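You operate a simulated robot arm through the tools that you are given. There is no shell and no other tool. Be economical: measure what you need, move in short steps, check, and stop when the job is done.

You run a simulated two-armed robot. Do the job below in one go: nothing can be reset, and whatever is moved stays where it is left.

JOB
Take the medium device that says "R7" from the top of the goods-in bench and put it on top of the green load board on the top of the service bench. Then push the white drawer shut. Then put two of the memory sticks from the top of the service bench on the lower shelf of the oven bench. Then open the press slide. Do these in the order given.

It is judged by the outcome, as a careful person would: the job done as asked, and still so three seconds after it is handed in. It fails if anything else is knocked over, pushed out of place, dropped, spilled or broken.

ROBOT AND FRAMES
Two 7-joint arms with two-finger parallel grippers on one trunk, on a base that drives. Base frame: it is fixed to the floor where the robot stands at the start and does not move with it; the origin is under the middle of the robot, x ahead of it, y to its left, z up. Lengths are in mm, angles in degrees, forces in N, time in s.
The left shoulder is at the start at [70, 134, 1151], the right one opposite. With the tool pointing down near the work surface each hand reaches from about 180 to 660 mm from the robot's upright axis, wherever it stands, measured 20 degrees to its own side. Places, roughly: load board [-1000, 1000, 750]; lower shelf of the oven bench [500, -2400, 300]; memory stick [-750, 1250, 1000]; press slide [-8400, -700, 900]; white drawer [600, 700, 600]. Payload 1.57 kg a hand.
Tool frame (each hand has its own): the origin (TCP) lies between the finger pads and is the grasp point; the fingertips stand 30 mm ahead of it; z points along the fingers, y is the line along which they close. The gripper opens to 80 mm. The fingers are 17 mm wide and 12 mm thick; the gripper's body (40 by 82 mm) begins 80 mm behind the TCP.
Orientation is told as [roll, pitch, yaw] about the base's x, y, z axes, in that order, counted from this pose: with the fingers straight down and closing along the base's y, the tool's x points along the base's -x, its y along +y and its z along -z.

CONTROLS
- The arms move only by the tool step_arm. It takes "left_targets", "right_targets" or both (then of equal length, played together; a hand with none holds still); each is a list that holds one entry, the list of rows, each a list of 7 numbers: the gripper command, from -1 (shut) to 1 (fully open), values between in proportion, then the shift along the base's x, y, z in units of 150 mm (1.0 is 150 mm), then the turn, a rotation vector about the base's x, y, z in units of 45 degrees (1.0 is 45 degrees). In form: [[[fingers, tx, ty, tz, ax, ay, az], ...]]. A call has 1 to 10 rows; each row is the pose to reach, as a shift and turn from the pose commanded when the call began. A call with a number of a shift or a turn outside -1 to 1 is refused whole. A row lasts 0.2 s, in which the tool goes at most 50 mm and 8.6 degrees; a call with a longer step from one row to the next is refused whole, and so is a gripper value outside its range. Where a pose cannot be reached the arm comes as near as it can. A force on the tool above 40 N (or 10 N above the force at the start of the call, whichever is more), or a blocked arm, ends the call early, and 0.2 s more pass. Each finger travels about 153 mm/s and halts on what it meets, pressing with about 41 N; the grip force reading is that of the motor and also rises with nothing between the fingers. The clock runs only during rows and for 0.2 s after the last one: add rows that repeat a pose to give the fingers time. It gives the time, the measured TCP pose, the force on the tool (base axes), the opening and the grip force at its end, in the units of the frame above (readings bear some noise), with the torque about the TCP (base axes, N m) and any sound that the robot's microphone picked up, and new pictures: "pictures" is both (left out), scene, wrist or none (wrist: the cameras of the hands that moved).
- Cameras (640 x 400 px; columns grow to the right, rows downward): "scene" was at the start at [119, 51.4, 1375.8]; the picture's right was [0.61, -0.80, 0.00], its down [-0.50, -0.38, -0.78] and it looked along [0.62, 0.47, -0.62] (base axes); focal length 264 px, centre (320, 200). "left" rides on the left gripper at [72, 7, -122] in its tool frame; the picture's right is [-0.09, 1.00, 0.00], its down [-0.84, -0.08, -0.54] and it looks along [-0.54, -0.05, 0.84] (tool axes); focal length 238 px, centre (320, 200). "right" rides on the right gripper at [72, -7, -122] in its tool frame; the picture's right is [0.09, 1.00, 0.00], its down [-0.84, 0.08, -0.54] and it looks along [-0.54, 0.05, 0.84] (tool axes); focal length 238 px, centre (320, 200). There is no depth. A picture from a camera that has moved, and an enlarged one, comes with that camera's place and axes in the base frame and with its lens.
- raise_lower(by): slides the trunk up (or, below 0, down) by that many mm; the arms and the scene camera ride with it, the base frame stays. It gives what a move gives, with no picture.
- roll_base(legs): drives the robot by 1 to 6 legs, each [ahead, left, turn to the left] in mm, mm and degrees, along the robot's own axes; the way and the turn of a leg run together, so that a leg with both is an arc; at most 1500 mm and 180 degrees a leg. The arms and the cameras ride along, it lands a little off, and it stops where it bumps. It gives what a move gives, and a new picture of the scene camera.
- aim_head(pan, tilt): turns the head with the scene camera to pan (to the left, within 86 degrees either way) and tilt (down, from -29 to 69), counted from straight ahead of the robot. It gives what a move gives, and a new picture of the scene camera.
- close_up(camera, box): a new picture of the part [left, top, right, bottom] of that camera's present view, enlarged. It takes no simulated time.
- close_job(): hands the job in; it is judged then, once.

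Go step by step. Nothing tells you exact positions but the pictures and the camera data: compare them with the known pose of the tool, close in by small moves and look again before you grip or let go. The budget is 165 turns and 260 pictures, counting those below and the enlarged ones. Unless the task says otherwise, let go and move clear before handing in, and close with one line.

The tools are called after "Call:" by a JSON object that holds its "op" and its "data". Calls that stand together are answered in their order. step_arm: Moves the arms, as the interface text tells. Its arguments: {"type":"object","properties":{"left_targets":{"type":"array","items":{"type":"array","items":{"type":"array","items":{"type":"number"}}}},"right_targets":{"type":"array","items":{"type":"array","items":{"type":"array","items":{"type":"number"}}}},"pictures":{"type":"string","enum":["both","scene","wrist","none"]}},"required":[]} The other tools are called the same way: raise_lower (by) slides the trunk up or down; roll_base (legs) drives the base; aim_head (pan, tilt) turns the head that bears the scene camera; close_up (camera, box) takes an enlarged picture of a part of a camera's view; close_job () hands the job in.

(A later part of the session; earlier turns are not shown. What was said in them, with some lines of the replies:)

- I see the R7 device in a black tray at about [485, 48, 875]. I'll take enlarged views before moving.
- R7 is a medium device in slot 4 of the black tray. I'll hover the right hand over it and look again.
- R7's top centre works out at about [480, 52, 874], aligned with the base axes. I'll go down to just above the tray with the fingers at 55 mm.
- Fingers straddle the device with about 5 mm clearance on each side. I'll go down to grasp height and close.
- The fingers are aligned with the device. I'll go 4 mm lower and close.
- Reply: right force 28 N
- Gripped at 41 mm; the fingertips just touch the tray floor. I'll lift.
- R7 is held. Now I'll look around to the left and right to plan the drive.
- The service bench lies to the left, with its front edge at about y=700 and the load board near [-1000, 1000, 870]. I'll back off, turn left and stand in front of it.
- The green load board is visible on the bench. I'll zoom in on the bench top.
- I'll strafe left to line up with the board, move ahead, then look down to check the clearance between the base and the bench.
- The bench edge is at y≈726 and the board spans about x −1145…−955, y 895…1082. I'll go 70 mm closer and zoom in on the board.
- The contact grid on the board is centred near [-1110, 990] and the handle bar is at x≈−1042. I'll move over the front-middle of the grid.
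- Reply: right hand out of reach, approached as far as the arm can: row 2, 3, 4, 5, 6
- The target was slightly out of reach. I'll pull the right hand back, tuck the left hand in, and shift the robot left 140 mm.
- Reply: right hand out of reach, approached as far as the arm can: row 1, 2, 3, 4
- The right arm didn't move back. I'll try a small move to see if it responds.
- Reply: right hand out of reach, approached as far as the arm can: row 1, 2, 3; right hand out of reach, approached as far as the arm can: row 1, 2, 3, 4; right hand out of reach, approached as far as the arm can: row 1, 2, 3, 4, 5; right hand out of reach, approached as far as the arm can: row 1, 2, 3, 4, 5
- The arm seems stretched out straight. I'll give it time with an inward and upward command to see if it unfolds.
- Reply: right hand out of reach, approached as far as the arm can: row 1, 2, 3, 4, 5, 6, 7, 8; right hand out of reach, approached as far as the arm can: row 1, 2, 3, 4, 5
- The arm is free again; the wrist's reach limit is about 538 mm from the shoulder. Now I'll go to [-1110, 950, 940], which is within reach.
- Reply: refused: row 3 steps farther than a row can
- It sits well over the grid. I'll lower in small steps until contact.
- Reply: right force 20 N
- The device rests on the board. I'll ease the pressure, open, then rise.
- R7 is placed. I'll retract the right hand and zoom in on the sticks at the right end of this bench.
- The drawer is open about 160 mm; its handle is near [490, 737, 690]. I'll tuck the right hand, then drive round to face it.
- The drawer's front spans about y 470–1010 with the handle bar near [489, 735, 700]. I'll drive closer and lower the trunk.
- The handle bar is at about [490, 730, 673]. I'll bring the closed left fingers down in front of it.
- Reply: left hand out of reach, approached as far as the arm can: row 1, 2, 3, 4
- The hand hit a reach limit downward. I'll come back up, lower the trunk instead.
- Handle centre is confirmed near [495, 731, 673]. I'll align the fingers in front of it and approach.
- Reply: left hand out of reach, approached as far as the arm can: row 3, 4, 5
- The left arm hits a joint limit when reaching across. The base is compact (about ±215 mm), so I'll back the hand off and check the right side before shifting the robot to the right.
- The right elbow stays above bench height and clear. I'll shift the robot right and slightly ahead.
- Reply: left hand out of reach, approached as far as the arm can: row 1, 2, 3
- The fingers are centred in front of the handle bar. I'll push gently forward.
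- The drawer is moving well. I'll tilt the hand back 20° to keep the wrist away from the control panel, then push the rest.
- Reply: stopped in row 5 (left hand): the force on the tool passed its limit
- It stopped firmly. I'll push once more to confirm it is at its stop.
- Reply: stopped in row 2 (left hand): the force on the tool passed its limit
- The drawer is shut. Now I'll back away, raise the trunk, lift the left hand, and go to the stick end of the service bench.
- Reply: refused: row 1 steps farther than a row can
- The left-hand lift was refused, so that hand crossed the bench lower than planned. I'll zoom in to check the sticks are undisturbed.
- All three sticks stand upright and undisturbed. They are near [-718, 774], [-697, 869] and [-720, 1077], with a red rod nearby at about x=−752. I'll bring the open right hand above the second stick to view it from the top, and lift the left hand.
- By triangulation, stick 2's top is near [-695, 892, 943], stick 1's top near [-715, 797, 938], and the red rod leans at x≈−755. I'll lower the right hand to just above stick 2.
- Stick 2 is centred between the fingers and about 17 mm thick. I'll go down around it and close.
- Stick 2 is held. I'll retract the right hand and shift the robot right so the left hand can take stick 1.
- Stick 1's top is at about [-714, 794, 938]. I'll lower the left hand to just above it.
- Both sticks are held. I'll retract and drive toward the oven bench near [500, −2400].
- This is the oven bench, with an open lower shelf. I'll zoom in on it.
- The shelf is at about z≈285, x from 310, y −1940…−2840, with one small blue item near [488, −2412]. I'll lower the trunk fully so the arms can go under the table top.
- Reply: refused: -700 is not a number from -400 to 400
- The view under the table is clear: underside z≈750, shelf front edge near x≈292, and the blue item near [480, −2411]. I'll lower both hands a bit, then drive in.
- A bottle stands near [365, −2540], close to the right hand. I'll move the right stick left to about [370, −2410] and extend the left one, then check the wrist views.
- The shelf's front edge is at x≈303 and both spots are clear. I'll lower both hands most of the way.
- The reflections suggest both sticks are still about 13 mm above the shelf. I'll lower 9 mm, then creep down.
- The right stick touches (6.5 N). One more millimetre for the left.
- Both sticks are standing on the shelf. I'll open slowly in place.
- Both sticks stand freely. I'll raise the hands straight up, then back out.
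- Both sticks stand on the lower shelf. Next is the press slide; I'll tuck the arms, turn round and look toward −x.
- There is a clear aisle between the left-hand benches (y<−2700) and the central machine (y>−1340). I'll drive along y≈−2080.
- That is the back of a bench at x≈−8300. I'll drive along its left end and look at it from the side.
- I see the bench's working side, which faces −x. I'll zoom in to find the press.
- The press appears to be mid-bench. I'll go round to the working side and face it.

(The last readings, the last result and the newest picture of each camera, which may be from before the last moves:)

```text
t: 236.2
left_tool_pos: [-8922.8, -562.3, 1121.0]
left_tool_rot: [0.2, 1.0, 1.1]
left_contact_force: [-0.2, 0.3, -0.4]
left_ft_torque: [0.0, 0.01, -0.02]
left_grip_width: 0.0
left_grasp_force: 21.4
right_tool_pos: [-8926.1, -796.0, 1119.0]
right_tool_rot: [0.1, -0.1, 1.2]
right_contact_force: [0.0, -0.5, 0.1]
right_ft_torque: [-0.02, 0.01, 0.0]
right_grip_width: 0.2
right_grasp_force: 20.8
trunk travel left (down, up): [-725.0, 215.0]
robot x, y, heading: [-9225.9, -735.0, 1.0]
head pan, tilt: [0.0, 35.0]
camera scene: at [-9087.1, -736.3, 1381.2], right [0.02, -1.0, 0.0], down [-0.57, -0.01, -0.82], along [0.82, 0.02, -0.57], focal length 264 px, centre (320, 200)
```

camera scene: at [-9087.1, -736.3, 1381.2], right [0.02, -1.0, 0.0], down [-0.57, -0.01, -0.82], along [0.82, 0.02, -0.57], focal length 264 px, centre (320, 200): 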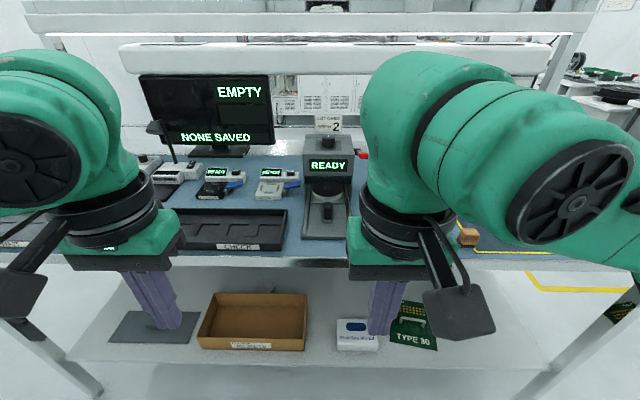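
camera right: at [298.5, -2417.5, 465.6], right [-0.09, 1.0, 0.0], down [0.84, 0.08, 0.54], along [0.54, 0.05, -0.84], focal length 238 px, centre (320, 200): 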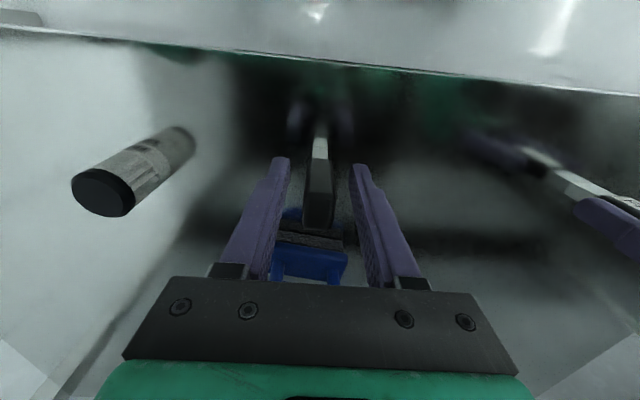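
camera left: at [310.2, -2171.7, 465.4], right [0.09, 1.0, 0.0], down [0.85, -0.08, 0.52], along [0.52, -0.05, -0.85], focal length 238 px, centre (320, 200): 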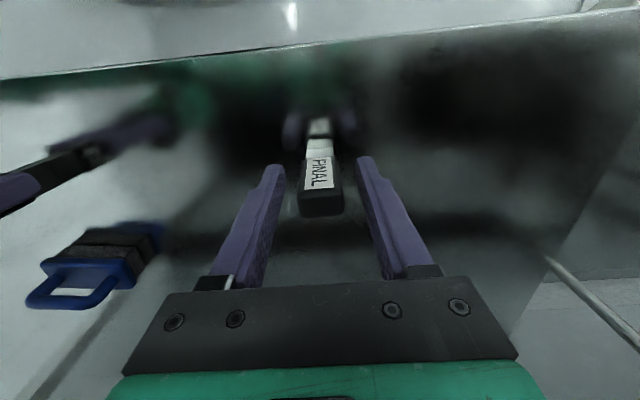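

The press is straight ahead, showing READY, with its slide below. I'll zoom in.

Call:
{"op": "close_up", "data": {"camera": "scene", "box": [270, 110, 390, 260]}}

Call:
{"op": "close_up", "data": {"camera": "left", "box": [0, 0, 640, 400]}}

```text
2.67 times, centred on (330, 185) of scene
camera zoom: at [-9087.1, -736.3, 1381.2], right [0.02, -1.0, 0.0], down [-0.57, -0.01, -0.82], along [0.82, 0.02, -0.57], focal length 704 px, centre (293, 240)
```

zoom: 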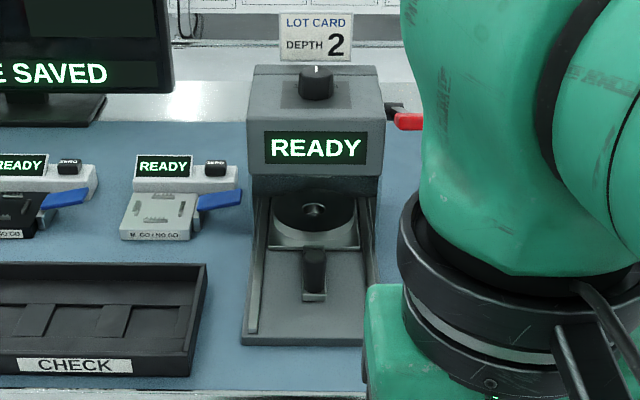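

```text
1.00 times, centred on (320, 200) of left
camera zoom: at [-8994.3, -556.9, 1242.3], right [0.07, 1.0, 0.0], down [0.85, -0.07, 0.53], along [0.52, -0.04, -0.85], focal length 238 px, centre (320, 200)
```

zoom: 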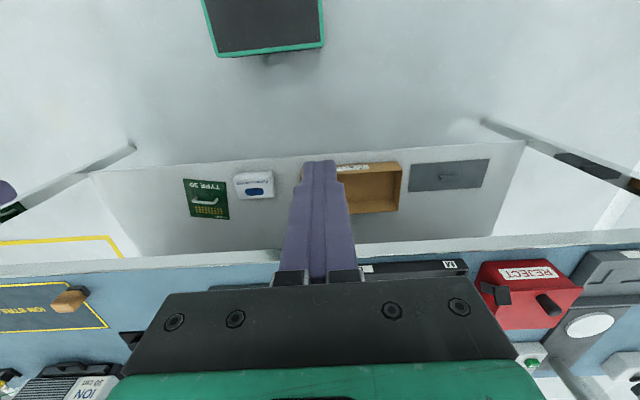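

The slide's black knob is near [-8457, −745, 900], in front of the press head. I'll move in with the knob on the right arm's side.

Call:
{"op": "roll_base", "data": {"legs": [[290, 120, -1]]}}

Call:
{"op": "close_up", "data": {"camera": "scene", "box": [270, 150, 470, 350]}}

Call:
{"op": "close_up", "data": {"camera": "right", "box": [0, 0, 640, 400]}}

```text
t: 238.3
left_tool_pos: [-8635.6, -443.7, 1119.9]
left_tool_rot: [0.3, 1.1, -0.1]
left_contact_force: [0.1, -0.2, 1.4]
left_ft_torque: [-0.01, 0.02, 0.0]
left_grip_width: 0.0
left_grasp_force: 20.8
right_tool_pos: [-8641.2, -676.8, 1118.6]
right_tool_rot: [0.0, -0.1, 0.1]
right_contact_force: [0.0, -0.1, 0.7]
right_ft_torque: [0.03, -0.02, -0.01]
right_grip_width: 0.0
right_grasp_force: 21.4
trunk travel left (down, up): [-725.0, 215.0]
robot x, y, heading: [-8937.4, -620.5, 0.0]
head pan, tilt: [0.0, 35.0]
camera scene: at [-8801.4, -614.7, 1381.3], right [0.0, -1.0, 0.0], down [-0.57, 0.0, -0.82], along [0.82, 0.0, -0.57], focal length 264 px, centre (320, 200)
```

scene: 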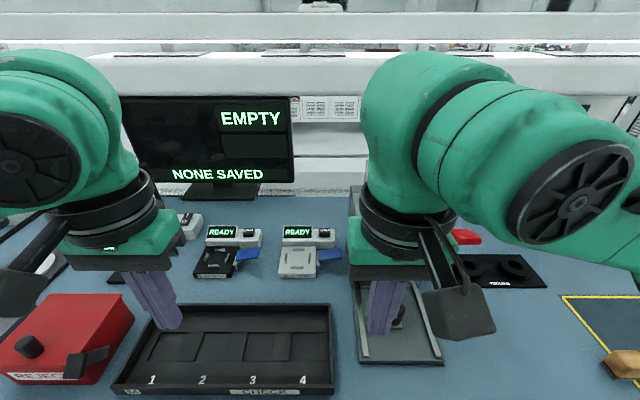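

```text
2.00 times, centred on (370, 250) of scene
camera zoom: at [-8801.4, -614.7, 1381.3], right [0.0, -1.0, 0.0], down [-0.57, 0.0, -0.82], along [0.82, 0.0, -0.57], focal length 528 px, centre (220, 100)
```

zoom: 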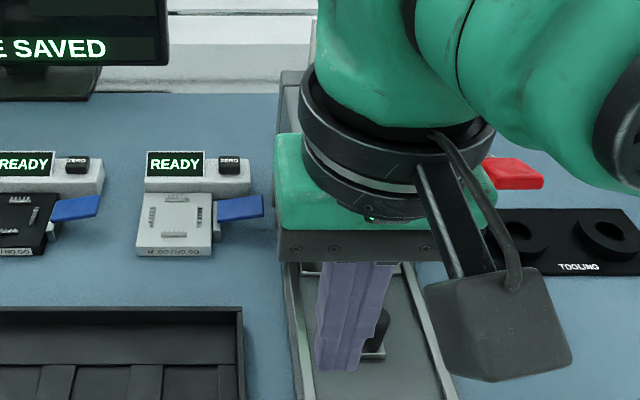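

```text
1.00 times, centred on (320, 200) of right
camera zoom: at [-8713.3, -684.5, 1241.6], right [-0.09, 1.0, 0.0], down [0.84, 0.08, 0.54], along [0.54, 0.05, -0.84], focal length 238 px, centre (320, 200)
```

zoom: 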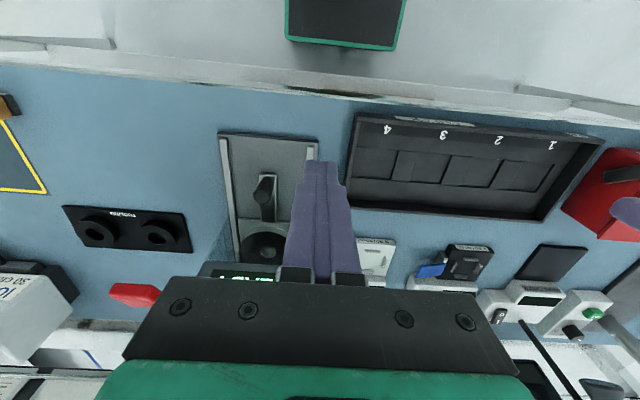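

I need a better depth fix on the knob. I'll move the right hand sideways in line with it, open, and compare views.

Call:
{"op": "step_arm", "data": {"right_targets": [[[-0.3, 0, -0.15, 0, 0, 0, 0], [-0.3, 0, -0.3, 0, 0, 0, 0], [-0.3, 0, -0.46, 0, 0, 0, 0], [-0.3, 0, -0.46, 0, 0, 0, 0]]], "pictures": "wrist"}}

Call:
{"op": "close_up", "data": {"camera": "right", "box": [220, 100, 420, 260]}}

Call:
{"op": "close_up", "data": {"camera": "scene", "box": [320, 180, 480, 380]}}

```text
t: 239.3
left_tool_pos: [-8634.2, -443.5, 1118.4]
left_tool_rot: [0.1, 1.1, -0.2]
left_contact_force: [0.6, -0.2, 0.3]
left_ft_torque: [0.0, -0.01, -0.02]
left_grip_width: 0.0
left_grasp_force: 21.5
right_tool_pos: [-8642.4, -746.1, 1119.0]
right_tool_rot: [0.0, 0.0, 0.2]
right_contact_force: [-0.2, -0.1, -0.4]
right_ft_torque: [0.0, 0.04, -0.01]
right_grip_width: 28.0
right_grasp_force: 0.2
trunk travel left (down, up): [-725.0, 215.0]
robot x, y, heading: [-8935.4, -613.2, -0.1]
head pan, tilt: [0.0, 35.0]
camera right: at [-8712.5, -753.8, 1241.0], right [-0.09, 1.0, 0.0], down [0.84, 0.08, 0.54], along [0.54, 0.05, -0.84], focal length 238 px, centre (320, 200)
```

right: 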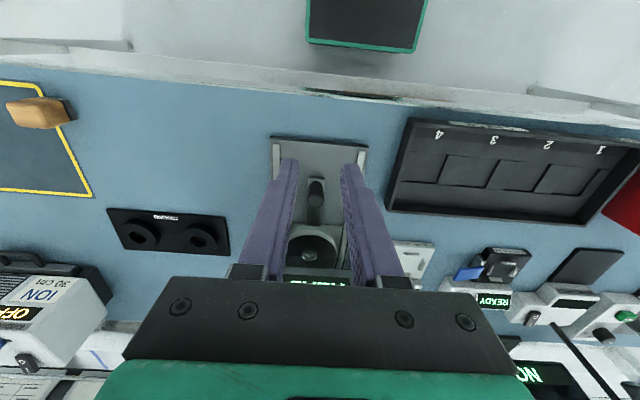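

```text
2.50 times, centred on (320, 180) of right
camera zoom: at [-8712.5, -753.8, 1241.0], right [-0.09, 1.0, 0.0], down [0.84, 0.08, 0.54], along [0.54, 0.05, -0.84], focal length 596 px, centre (320, 250)
```

zoom: 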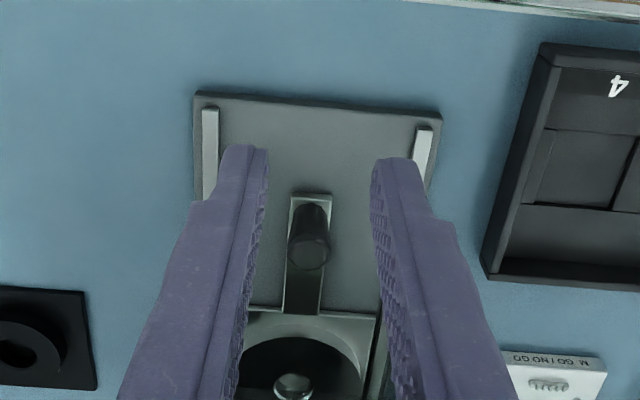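

```text
2.00 times, centred on (400, 280) of scene
camera zoom: at [-8800.2, -613.9, 1381.2], right [0.0, -1.0, 0.0], down [-0.57, 0.0, -0.82], along [0.82, 0.0, -0.57], focal length 528 px, centre (160, 40)
```

zoom: 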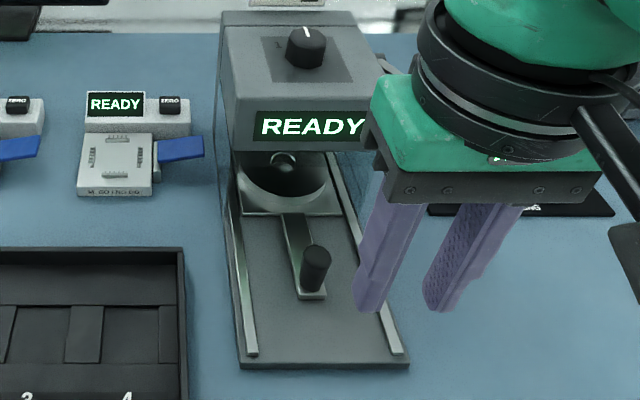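

The bench here is a little higher (about z 905), and the knob top looks to be near [-8548, −743, 990]. I'll move closer for a better fix.

Call:
{"op": "step_arm", "data": {"right_targets": [[[0.2, 0.1, 0, -0.13, 0, 0, 0], [0.2, 0.2, 0, -0.26, 0, 0, 0], [0.2, 0.3, 0, -0.3, 0, 0, 0], [0.2, 0.3, 0, -0.3, 0, 0, 0]]], "pictures": "wrist"}}

Call:
{"op": "close_up", "data": {"camera": "right", "box": [220, 100, 420, 260]}}

Call:
{"op": "close_up", "data": {"camera": "scene", "box": [320, 180, 480, 380]}}

```text
t: 240.3
left_tool_pos: [-8633.3, -443.4, 1119.0]
left_tool_rot: [0.2, 1.2, -0.1]
left_contact_force: [1.1, 0.2, 0.1]
left_ft_torque: [-0.04, 0.0, -0.02]
left_grip_width: 0.0
left_grasp_force: 21.8
right_tool_pos: [-8595.1, -746.4, 1073.3]
right_tool_rot: [0.0, 0.1, 0.1]
right_contact_force: [0.5, 0.7, -0.4]
right_ft_torque: [-0.01, -0.01, 0.0]
right_grip_width: 48.1
right_grasp_force: 0.0
trunk travel left (down, up): [-725.0, 215.0]
robot x, y, heading: [-8938.6, -609.4, 0.1]
head pan, tilt: [0.0, 35.0]
camera right: at [-8667.8, -752.6, 1196.2], right [-0.09, 1.0, 0.0], down [0.84, 0.08, 0.54], along [0.54, 0.05, -0.84], focal length 238 px, centre (320, 200)
```

right: 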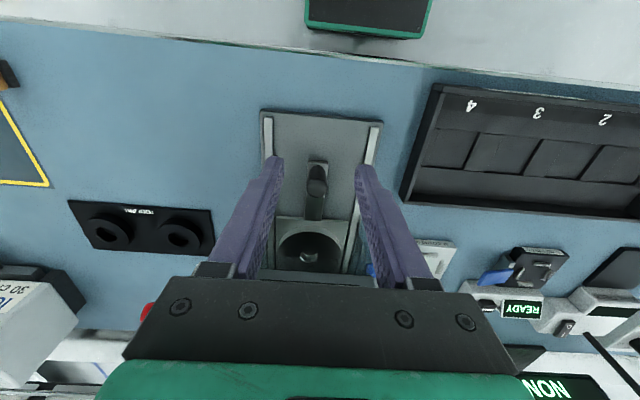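

```text
2.50 times, centred on (320, 180) of right
camera zoom: at [-8667.8, -752.6, 1196.2], right [-0.09, 1.0, 0.0], down [0.84, 0.08, 0.54], along [0.54, 0.05, -0.84], focal length 596 px, centre (320, 250)
```

zoom: 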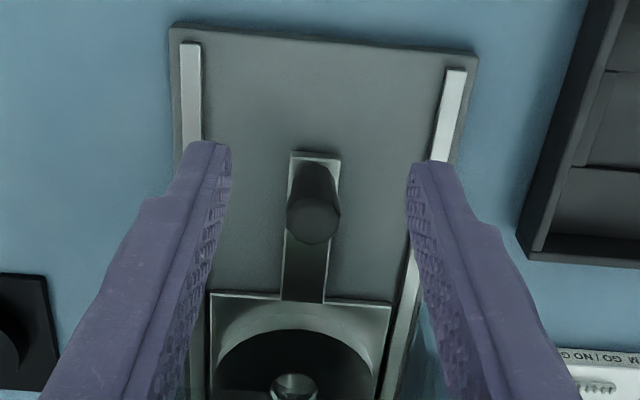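

```text
2.00 times, centred on (400, 280) of scene
camera zoom: at [-8800.2, -614.4, 1381.2], right [0.0, -1.0, 0.0], down [-0.57, 0.0, -0.82], along [0.82, 0.0, -0.57], focal length 528 px, centre (160, 40)
```

zoom: 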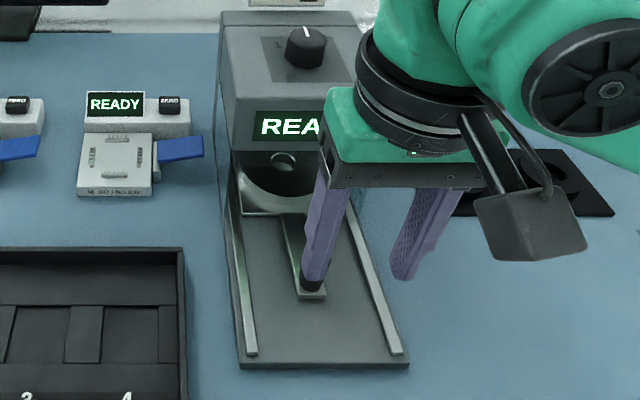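

The knob top is at [-8546, −744, 984] and about 22 mm across; the press head face is near x≈−8465. I'll go over it and down around it.

Call:
{"op": "step_arm", "data": {"right_targets": [[[0.2, 0.16, 0.01, 0, 0, 0, 0], [0.2, 0.327, 0.016, -0.05, 0, 0, 0], [0.2, 0.327, 0.016, -0.25, 0, 0, 0], [0.2, 0.327, 0.016, -0.45, 0, 0, 0], [0.2, 0.327, 0.016, -0.45, 0, 0, 0]]], "pictures": "wrist"}}

Call:
{"op": "close_up", "data": {"camera": "scene", "box": [320, 140, 480, 380]}}

```text
t: 241.5
left_tool_pos: [-8633.6, -443.9, 1118.8]
left_tool_rot: [0.2, 1.2, -0.1]
left_contact_force: [0.0, 0.2, -0.3]
left_ft_torque: [-0.01, 0.04, 0.01]
left_grip_width: 0.0
left_grasp_force: 21.0
right_tool_pos: [-8548.0, -744.2, 1007.8]
right_tool_rot: [0.0, 0.0, 0.1]
right_contact_force: [1.0, 0.0, -0.5]
right_ft_torque: [-0.01, -0.02, 0.01]
right_grip_width: 48.1
right_grasp_force: 0.1
trunk travel left (down, up): [-725.0, 215.0]
robot x, y, heading: [-8937.6, -607.8, 0.1]
head pan, tilt: [0.0, 35.0]
camera right: at [-8618.7, -750.8, 1129.3], right [-0.09, 1.0, 0.0], down [0.84, 0.08, 0.54], along [0.54, 0.05, -0.84], focal length 238 px, centre (320, 200)
```

right: 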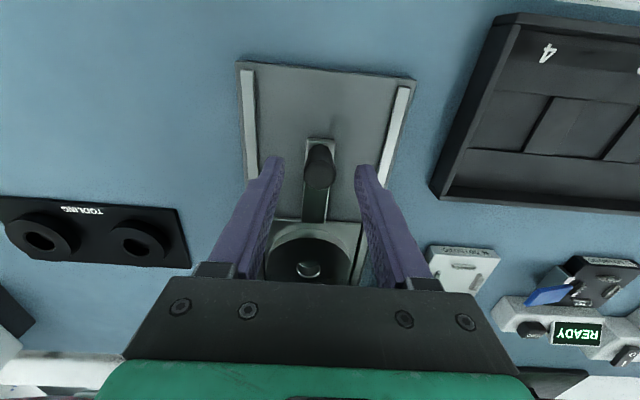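

```text
1.67 times, centred on (400, 260) of scene
camera zoom: at [-8800.0, -613.9, 1381.2], right [0.0, -1.0, 0.0], down [-0.57, 0.0, -0.82], along [0.82, 0.0, -0.57], focal length 440 px, centre (187, 100)
```

zoom: 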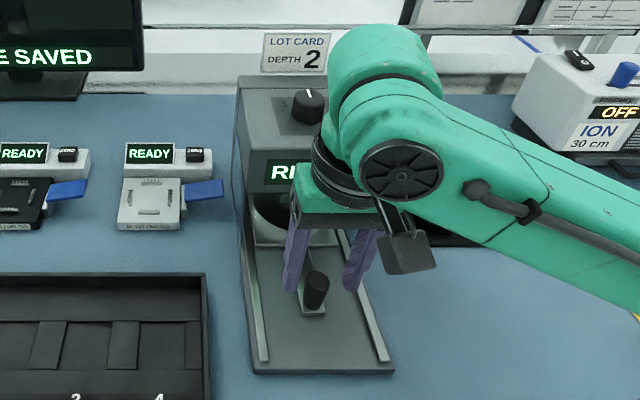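

The knob is at about [-8543, −744, 982], centred between the fingers. I'll lower the last bit and close on it.

Call:
{"op": "step_arm", "data": {"right_targets": [[[0.2, 0.03, 0, -0.08, 0, 0, 0], [0.2, 0.03, 0, -0.16, 0, 0, 0], [0.2, 0.03, 0, -0.16, 0, 0, 0]]], "pictures": "wrist"}}

Call:
{"op": "close_up", "data": {"camera": "scene", "box": [360, 230, 440, 330]}}

```text
t: 242.3
left_tool_pos: [-8633.7, -444.5, 1119.8]
left_tool_rot: [0.1, 1.2, -0.1]
left_contact_force: [0.2, 0.5, 0.0]
left_ft_torque: [-0.02, -0.02, 0.03]
left_grip_width: 0.0
left_grasp_force: 21.2
right_tool_pos: [-8542.9, -745.1, 981.9]
right_tool_rot: [0.0, 0.0, 0.1]
right_contact_force: [0.5, 0.2, -0.2]
right_ft_torque: [0.01, -0.01, -0.03]
right_grip_width: 48.0
right_grasp_force: 0.0
trunk travel left (down, up): [-725.0, 215.0]
robot x, y, heading: [-8938.7, -616.4, -0.1]
head pan, tilt: [0.0, 35.0]
camera right: at [-8614.0, -751.2, 1104.2], right [-0.09, 1.0, 0.0], down [0.84, 0.08, 0.54], along [0.54, 0.05, -0.84], focal length 238 px, centre (320, 200)
```

right: 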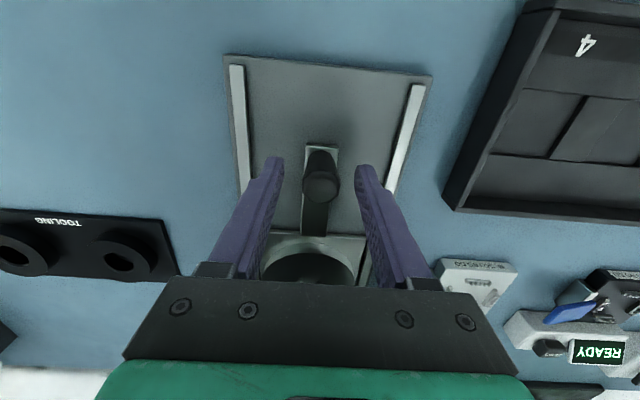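

```text
4.00 times, centred on (400, 280) of scene
camera zoom: at [-8800.2, -614.2, 1381.2], right [0.0, -1.0, 0.0], down [-0.57, 0.0, -0.82], along [0.82, 0.0, -0.57], focal length 1056 px, centre (0, -120)
```

zoom: 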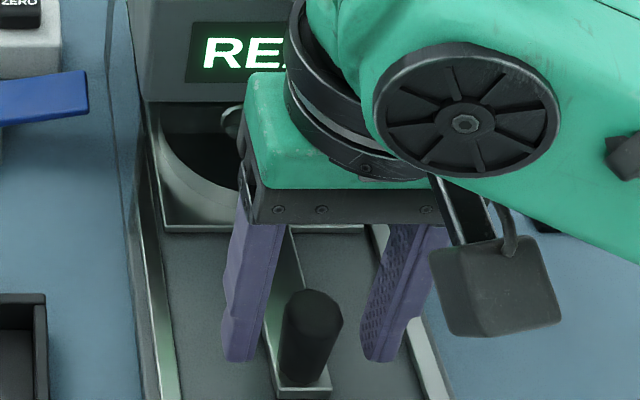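

The fingers straddle the knob. Closing.

Call:
{"op": "step_arm", "data": {"right_targets": [[[-0.1, -0.01, 0, 0, 0, 0, 0], [-0.4, -0.01, 0, 0, 0, 0, 0], [-0.8, -0.01, 0, 0, 0, 0, 0], [-1, -0.01, 0, 0, 0, 0, 0]]], "pictures": "wrist"}}

```text
t: 243.3
left_tool_pos: [-8632.9, -443.0, 1119.7]
left_tool_rot: [0.2, 1.1, -0.1]
left_contact_force: [0.7, -0.8, 0.7]
left_ft_torque: [0.0, 0.0, -0.02]
left_grip_width: 0.0
left_grasp_force: 21.2
right_tool_pos: [-8544.2, -744.2, 982.1]
right_tool_rot: [0.1, 0.0, 0.2]
right_contact_force: [-0.1, 0.4, -0.5]
right_ft_torque: [0.03, -0.12, 0.03]
right_grip_width: 23.3
right_grasp_force: 35.4
trunk travel left (down, up): [-725.0, 215.0]
robot x, y, heading: [-8936.6, -611.9, 0.1]
head pan, tilt: [0.0, 35.0]
camera right: at [-8615.1, -750.6, 1104.5], right [-0.09, 1.0, 0.0], down [0.84, 0.08, 0.54], along [0.54, 0.05, -0.84], focal length 238 px, centre (320, 200)
```

right: 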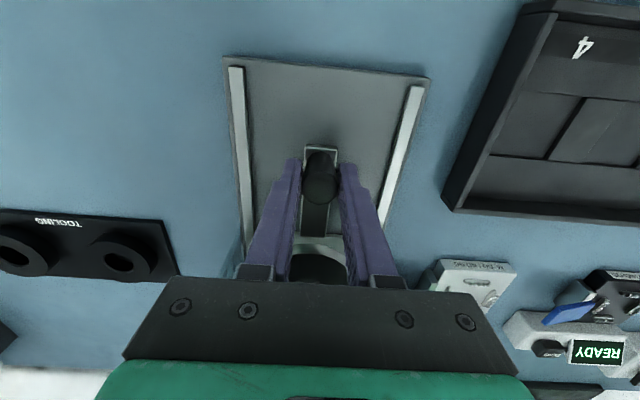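

Gripped at 23 mm. Now I'll pull gently toward the robot.

Call:
{"op": "step_arm", "data": {"right_targets": [[[-1, -0.05, 0, 0, 0, 0, 0], [-1, -0.1, 0, 0, 0, 0, 0], [-1, -0.18, 0, 0, 0, 0, 0], [-1, -0.26, 0, 0, 0, 0, 0], [-1, -0.34, 0, 0, 0, 0, 0]]], "pictures": "both"}}

```text
t: 244.5
left_tool_pos: [-8632.9, -443.2, 1119.7]
left_tool_rot: [0.2, 1.1, -0.1]
left_contact_force: [-0.4, 0.1, -0.4]
left_ft_torque: [0.0, 0.01, -0.02]
left_grip_width: 0.1
left_grasp_force: 21.6
right_tool_pos: [-8594.8, -744.2, 982.6]
right_tool_rot: [-0.1, 0.1, 0.1]
right_contact_force: [-1.0, 0.9, -5.8]
right_ft_torque: [0.12, -0.9, 0.05]
right_grip_width: 23.3
right_grasp_force: 35.7
trunk travel left (down, up): [-725.0, 215.0]
robot x, y, heading: [-8939.7, -611.7, -0.0]
head pan, tilt: [0.0, 35.0]
camera scene: at [-8799.9, -614.3, 1381.0], right [0.0, -1.0, 0.0], down [-0.57, 0.0, -0.82], along [0.82, 0.0, -0.57], focal length 264 px, centre (320, 200)
camera right: at [-8666.0, -750.6, 1104.7], right [-0.09, 1.0, 0.0], down [0.84, 0.08, 0.54], along [0.54, 0.05, -0.84], focal length 238 px, centre (320, 200)
```

scene: 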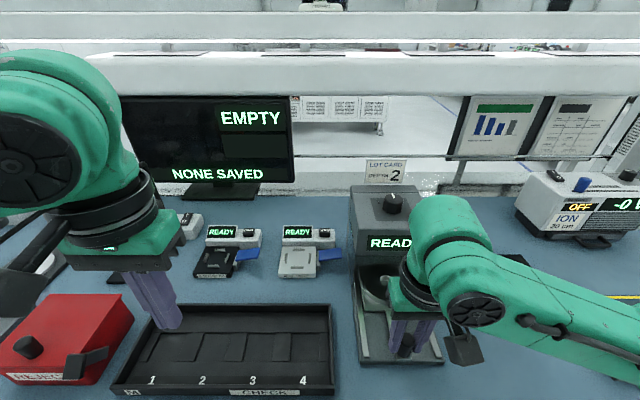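
right: 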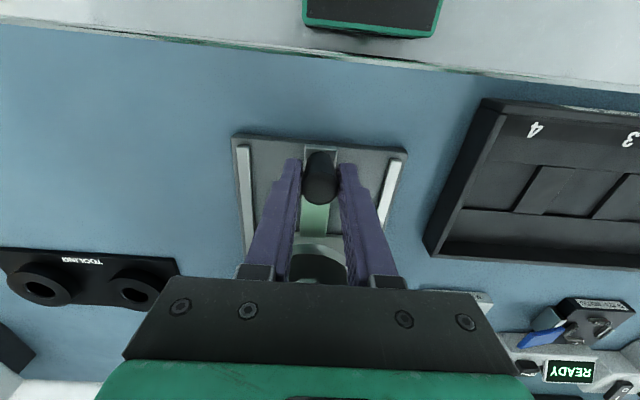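

The slide is moving freely. I'll keep pulling in small steps until it stops.

Call:
{"op": "step_arm", "data": {"right_targets": [[[-1, -0.06, 0, 0, 0, 0, 0], [-1, -0.12, 0, 0, 0, 0, 0], [-1, -0.18, 0, 0, 0, 0, 0], [-1, -0.18, 0, 0, 0, 0, 0]]], "pictures": "both"}}

Call:
{"op": "close_up", "data": {"camera": "scene", "box": [330, 170, 490, 390]}}

```text
t: 245.5
left_tool_pos: [-8632.5, -442.8, 1120.6]
left_tool_rot: [0.3, 1.2, 0.0]
left_contact_force: [0.3, -1.1, -0.7]
left_ft_torque: [-0.02, -0.01, 0.01]
left_grip_width: 0.0
left_grasp_force: 20.9
right_tool_pos: [-8604.1, -744.7, 980.5]
right_tool_rot: [-0.2, 0.2, 0.2]
right_contact_force: [-1.6, 2.9, -18.2]
right_ft_torque: [-0.01, -0.18, 0.04]
right_grip_width: 23.5
right_grasp_force: 35.3
right hand out of reach, approached as far as the arm can: row 2, 3, 4
trunk travel left (down, up): [-725.0, 215.0]
robot x, y, heading: [-8939.0, -611.0, 0.3]
head pan, tilt: [0.0, 35.0]
camera scene: at [-8798.5, -614.0, 1380.9], right [0.0, -1.0, 0.0], down [-0.57, 0.0, -0.82], along [0.82, 0.0, -0.57], focal length 264 px, centre (320, 200)
camera right: at [-8673.9, -750.6, 1104.8], right [-0.09, 1.0, 0.0], down [0.84, 0.08, 0.54], along [0.54, 0.05, -0.84], focal length 238 px, centre (320, 200)
```

scene: 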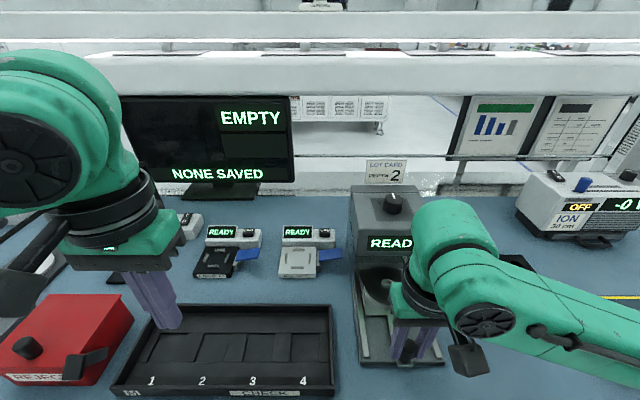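
right: 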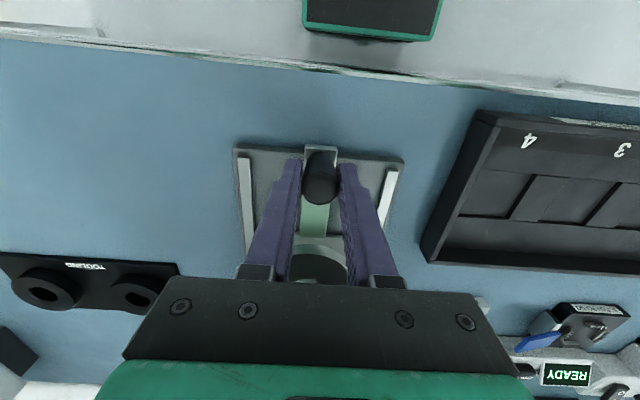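

```text
1.82 times, centred on (410, 280) of scene
camera zoom: at [-8798.5, -614.0, 1380.9], right [0.0, -1.0, 0.0], down [-0.57, 0.0, -0.82], along [0.82, 0.0, -0.57], focal length 480 px, centre (156, 54)
```

zoom: 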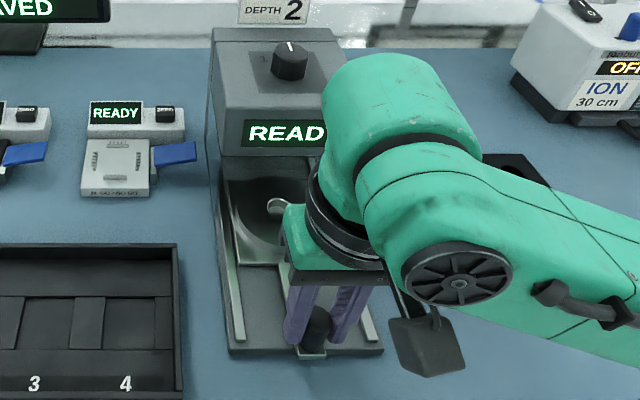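

The arm is at its inner reach limit after 60 mm of travel. I'll use the base to pull the rest, gently.

Call:
{"op": "step_arm", "data": {"right_targets": [[[-1, 0.0, 0, -0.01, 0, 0, 0], [-1, 0, 0, -0.01, 0, 0, 0]]], "pictures": "none"}}

Call:
{"op": "roll_base", "data": {"legs": [[-15, 0, 0]]}}

Call:
{"op": "close_up", "data": {"camera": "scene", "box": [330, 170, 490, 390]}}

```text
t: 246.1
left_tool_pos: [-8632.9, -442.7, 1119.1]
left_tool_rot: [0.2, 1.1, -0.1]
left_contact_force: [-0.3, 0.4, 0.6]
left_ft_torque: [0.0, -0.01, -0.03]
left_grip_width: 0.0
left_grasp_force: 21.2
right_tool_pos: [-8602.3, -743.1, 982.0]
right_tool_rot: [0.0, 0.1, 0.1]
right_contact_force: [-0.3, 1.2, -2.3]
right_ft_torque: [-0.01, 1.03, -0.01]
right_grip_width: 23.7
right_grasp_force: 35.6
trunk travel left (down, up): [-725.0, 215.0]
robot x, y, heading: [-8939.3, -610.2, -0.1]
head pan, tilt: [0.0, 35.0]
```

```text
t: 246.8
left_tool_pos: [-8646.0, -442.2, 1118.7]
left_tool_rot: [0.2, 1.2, -0.2]
left_contact_force: [-0.3, 0.7, 0.1]
left_ft_torque: [-0.01, 0.0, 0.0]
left_grip_width: 0.0
left_grasp_force: 21.6
right_tool_pos: [-8616.2, -744.1, 981.3]
right_tool_rot: [0.1, 0.0, 0.1]
right_contact_force: [3.1, 1.6, 1.9]
right_ft_torque: [-0.05, 0.14, 0.29]
right_grip_width: 23.5
right_grasp_force: 35.7
trunk travel left (down, up): [-725.0, 215.0]
robot x, y, heading: [-8955.7, -611.8, 0.1]
head pan, tilt: [0.0, 35.0]
camera scene: at [-8812.8, -613.8, 1381.1], right [0.0, -1.0, 0.0], down [-0.58, 0.0, -0.82], along [0.82, 0.0, -0.58], focal length 264 px, centre (320, 200)
```

scene: 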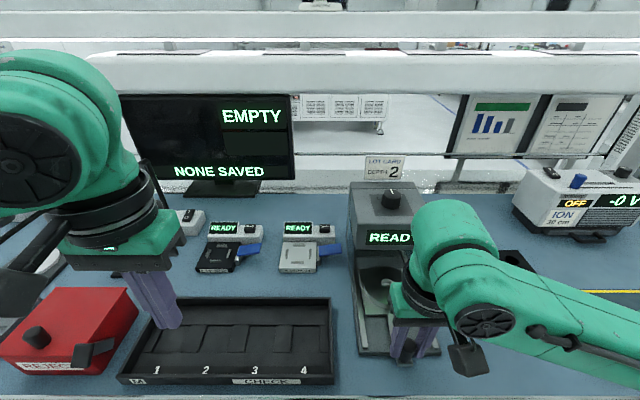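

```text
1.82 times, centred on (410, 280) of scene
camera zoom: at [-8812.8, -613.8, 1381.1], right [0.0, -1.0, 0.0], down [-0.58, 0.0, -0.82], along [0.82, 0.0, -0.58], focal length 480 px, centre (156, 54)
```

zoom: 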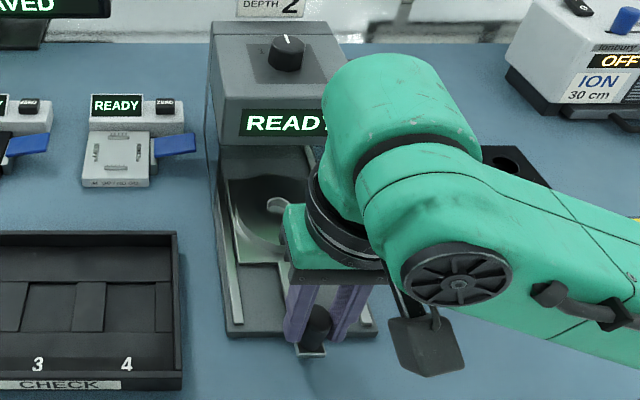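

Call:
{"op": "roll_base", "data": {"legs": [[-15, 0, 0]]}}

Call:
{"op": "close_up", "data": {"camera": "scene", "box": [330, 170, 490, 390]}}

```text
t: 247.6
left_tool_pos: [-8661.5, -441.9, 1119.3]
left_tool_rot: [0.2, 1.2, -0.1]
left_contact_force: [0.9, -1.1, -0.5]
left_ft_torque: [0.01, 0.0, 0.03]
left_grip_width: 0.0
left_grasp_force: 21.1
right_tool_pos: [-8631.1, -744.1, 982.4]
right_tool_rot: [0.1, -0.1, 0.2]
right_contact_force: [2.4, 1.6, -2.6]
right_ft_torque: [-0.03, 0.53, 0.27]
right_grip_width: 23.5
right_grasp_force: 35.5
trunk travel left (down, up): [-725.0, 215.0]
robot x, y, heading: [-8969.3, -610.2, 0.3]
head pan, tilt: [0.0, 35.0]
camera scene: at [-8827.5, -613.8, 1381.0], right [0.0, -1.0, 0.0], down [-0.58, 0.0, -0.82], along [0.82, 0.0, -0.58], focal length 264 px, centre (320, 200)
```

scene: 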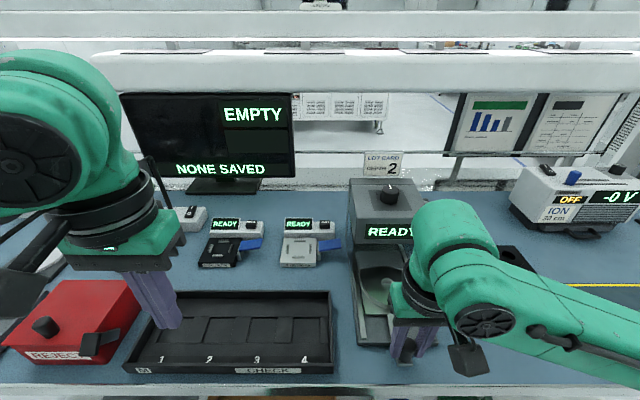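

```text
1.82 times, centred on (410, 280) of scene
camera zoom: at [-8827.5, -613.8, 1381.0], right [0.0, -1.0, 0.0], down [-0.58, 0.0, -0.82], along [0.82, 0.0, -0.58], focal length 480 px, centre (156, 54)
```

zoom: 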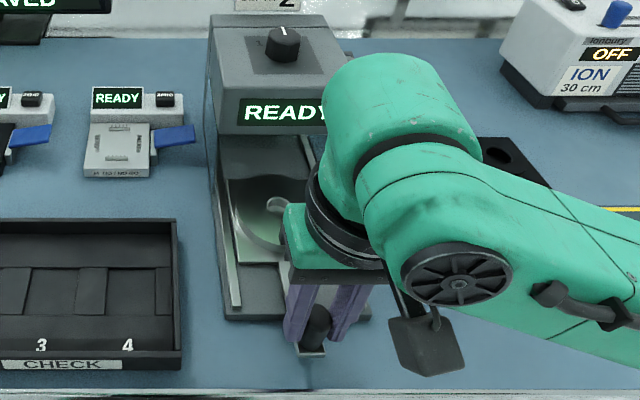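

Call:
{"op": "roll_base", "data": {"legs": [[-15, 0, 0]]}}

Call:
{"op": "close_up", "data": {"camera": "scene", "box": [330, 170, 490, 390]}}

```text
t: 248.4
left_tool_pos: [-8676.5, -442.2, 1119.2]
left_tool_rot: [0.2, 1.2, -0.1]
left_contact_force: [0.4, 0.3, 0.3]
left_ft_torque: [0.0, 0.01, 0.01]
left_grip_width: 0.0
left_grasp_force: 21.4
right_tool_pos: [-8645.9, -744.0, 982.8]
right_tool_rot: [0.0, 0.0, 0.2]
right_contact_force: [1.8, 1.6, -6.6]
right_ft_torque: [-0.11, 0.49, 0.34]
right_grip_width: 23.5
right_grasp_force: 35.3
trunk travel left (down, up): [-725.0, 215.0]
robot x, y, heading: [-8984.5, -612.4, 0.1]
head pan, tilt: [0.0, 35.0]
camera scene: at [-8842.5, -613.9, 1380.9], right [0.0, -1.0, 0.0], down [-0.58, 0.0, -0.82], along [0.82, 0.0, -0.58], focal length 264 px, centre (320, 200)
```

scene: 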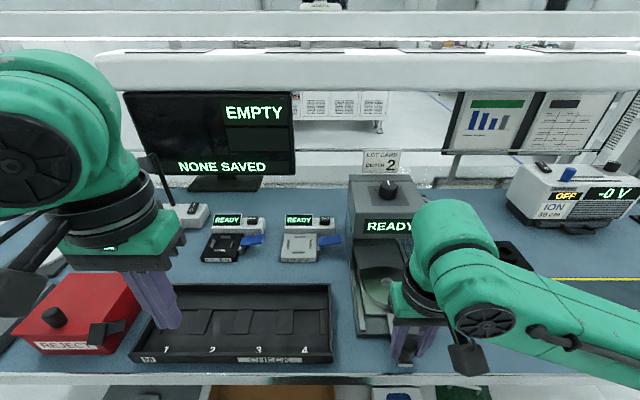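

```text
1.82 times, centred on (410, 280) of scene
camera zoom: at [-8842.5, -613.9, 1380.9], right [0.0, -1.0, 0.0], down [-0.58, 0.0, -0.82], along [0.82, 0.0, -0.58], focal length 480 px, centre (156, 54)
```

zoom: 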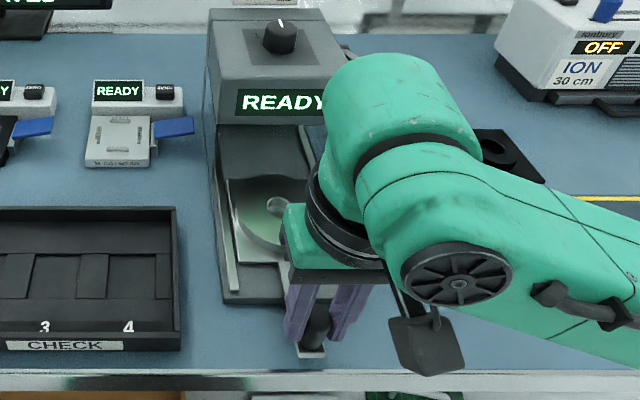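

Call:
{"op": "roll_base", "data": {"legs": [[-12, 0, 0]]}}

Call:
{"op": "close_up", "data": {"camera": "scene", "box": [330, 170, 490, 390]}}

```text
t: 249.1
left_tool_pos: [-8685.8, -443.5, 1117.5]
left_tool_rot: [0.2, 1.4, -0.1]
left_contact_force: [0.6, 0.6, -0.5]
left_ft_torque: [0.04, -0.01, 0.01]
left_grip_width: 0.0
left_grasp_force: 20.5
right_tool_pos: [-8653.9, -744.1, 982.9]
right_tool_rot: [0.0, -0.2, 0.1]
right_contact_force: [20.4, 1.6, 7.4]
right_ft_torque: [0.08, -0.6, 0.0]
right_grip_width: 23.2
right_grasp_force: 35.8
trunk travel left (down, up): [-725.0, 215.0]
robot x, y, heading: [-8994.7, -614.7, 0.1]
head pan, tilt: [0.0, 35.0]
camera scene: at [-8851.8, -613.7, 1380.8], right [0.0, -1.0, 0.0], down [-0.58, 0.0, -0.82], along [0.82, 0.0, -0.58], focal length 264 px, centre (320, 200)
```

scene: 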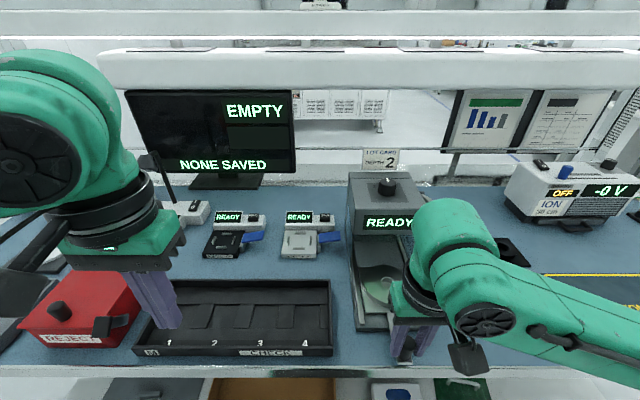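

```text
1.82 times, centred on (410, 280) of scene
camera zoom: at [-8851.8, -613.7, 1380.8], right [0.0, -1.0, 0.0], down [-0.58, 0.0, -0.82], along [0.82, 0.0, -0.58], focal length 480 px, centre (156, 54)
```

zoom: 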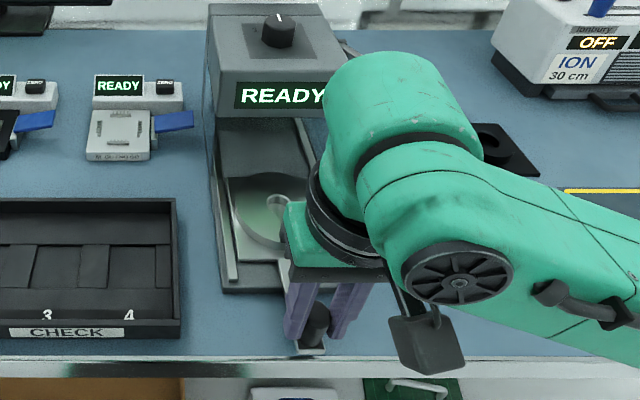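

The force rose to 20 N: the slide is at its end stop, about 110 mm open. I'll relax, release and lift clear.

Call:
{"op": "step_arm", "data": {"right_targets": [[[-1, 0.01, 0, 0, 0, 0, 0], [-0.4, 0.01, 0, 0, 0, 0, 0], [0, 0.01, 0, 0, 0, 0, 0], [0.2, 0.01, 0, 0, 0, 0, 0], [0.2, 0.01, 0, 0.1, 0, 0, 0], [0.2, 0.01, 0, 0.35, 0, 0, 0], [0.2, 0.01, 0, 0.6, 0, 0, 0], [0.2, 0.01, 0, 0.85, 0, 0, 0]]], "pictures": "both"}}

```text
t: 250.9
left_tool_pos: [-8692.4, -442.7, 1119.6]
left_tool_rot: [0.2, 1.0, -0.1]
left_contact_force: [-0.2, -0.2, -0.3]
left_ft_torque: [-0.02, 0.02, 0.0]
left_grip_width: 0.1
left_grasp_force: 21.0
right_tool_pos: [-8658.0, -743.2, 1111.6]
right_tool_rot: [0.0, -0.4, 0.1]
right_contact_force: [-1.0, -0.2, -0.1]
right_ft_torque: [-0.02, 0.0, -0.01]
right_grip_width: 47.7
right_grasp_force: 0.0
trunk travel left (down, up): [-725.0, 215.0]
robot x, y, heading: [-8995.0, -611.5, 0.1]
head pan, tilt: [0.0, 35.0]
camera scene: at [-8857.7, -613.5, 1381.2], right [0.0, -1.0, 0.0], down [-0.57, 0.0, -0.82], along [0.82, 0.0, -0.57], focal length 264 px, centre (320, 200)
camera right: at [-8729.8, -749.0, 1233.4], right [-0.09, 1.0, 0.0], down [0.83, 0.08, 0.55], along [0.55, 0.05, -0.84], focal length 238 px, centre (320, 200)
```

scene: 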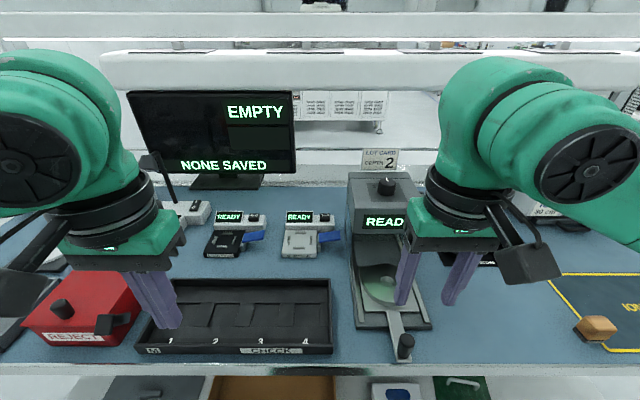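
right: 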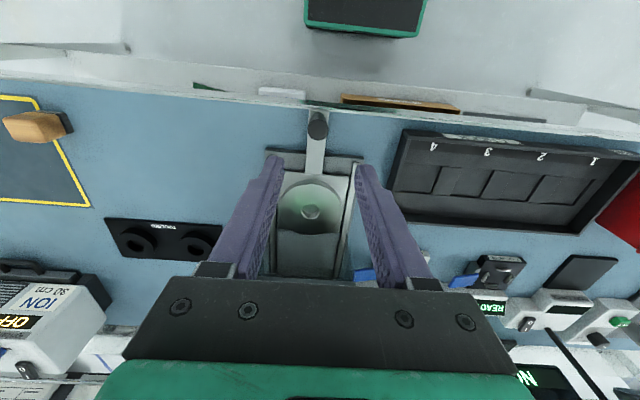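

The slide is fully open and the press is in place. I'll back away clear.

Call:
{"op": "roll_base", "data": {"legs": [[-300, 0, 0]]}}

Call:
{"op": "close_up", "data": {"camera": "scene", "box": [250, 120, 470, 300]}}

```text
t: 253.0
left_tool_pos: [-8991.9, -443.0, 1119.6]
left_tool_rot: [0.2, 1.2, 0.2]
left_contact_force: [-0.6, -0.4, 0.9]
left_ft_torque: [0.01, 0.0, -0.01]
left_grip_width: 0.0
left_grasp_force: 21.2
right_tool_pos: [-8956.2, -742.2, 1110.4]
right_tool_rot: [0.1, -0.4, 0.3]
right_contact_force: [-0.5, 0.5, -0.7]
right_ft_torque: [-0.05, 0.05, 0.04]
right_grip_width: 47.9
right_grasp_force: 0.0
trunk travel left (down, up): [-725.0, 215.0]
robot x, y, heading: [-9296.8, -612.8, 0.6]
head pan, tilt: [0.0, 35.0]
camera scene: at [-9157.4, -614.8, 1381.0], right [0.01, -1.0, 0.0], down [-0.57, 0.0, -0.82], along [0.82, 0.01, -0.57], focal length 264 px, centre (320, 200)
```

scene: 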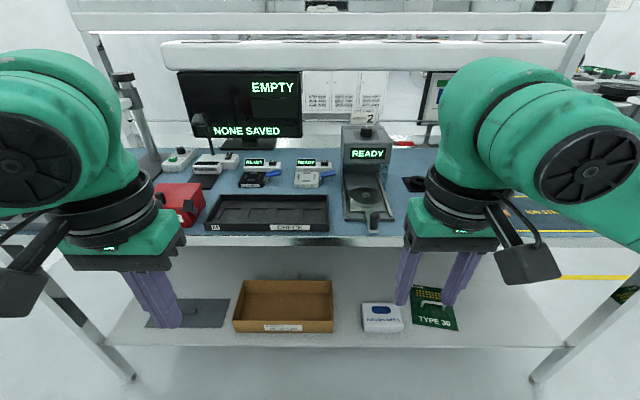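

```text
2.22 times, centred on (360, 210) of scene
camera zoom: at [-9157.4, -614.8, 1381.0], right [0.01, -1.0, 0.0], down [-0.57, 0.0, -0.82], along [0.82, 0.01, -0.57], focal length 587 px, centre (231, 178)
```

zoom: 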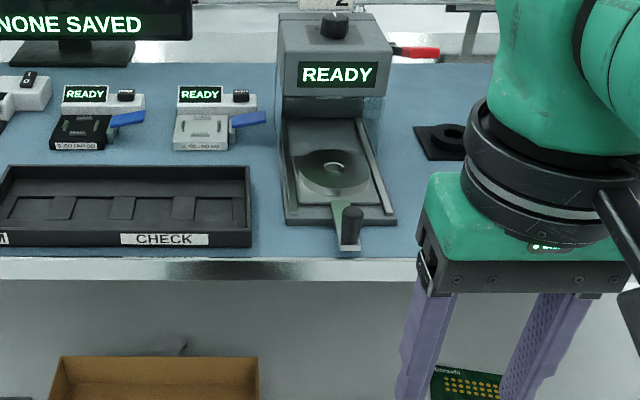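

The slide stays open and the robot is clear of everything, so I'm handing in.

Call:
{"op": "close_job", "data": {}}

```text
The job is handed in.
```

All four steps are done in order: R7 is on the green load board, the white drawer is shut, two memory sticks are standing on the oven bench's lower shelf, and the press slide is open to its stop; I saw nothing else knocked or moved.
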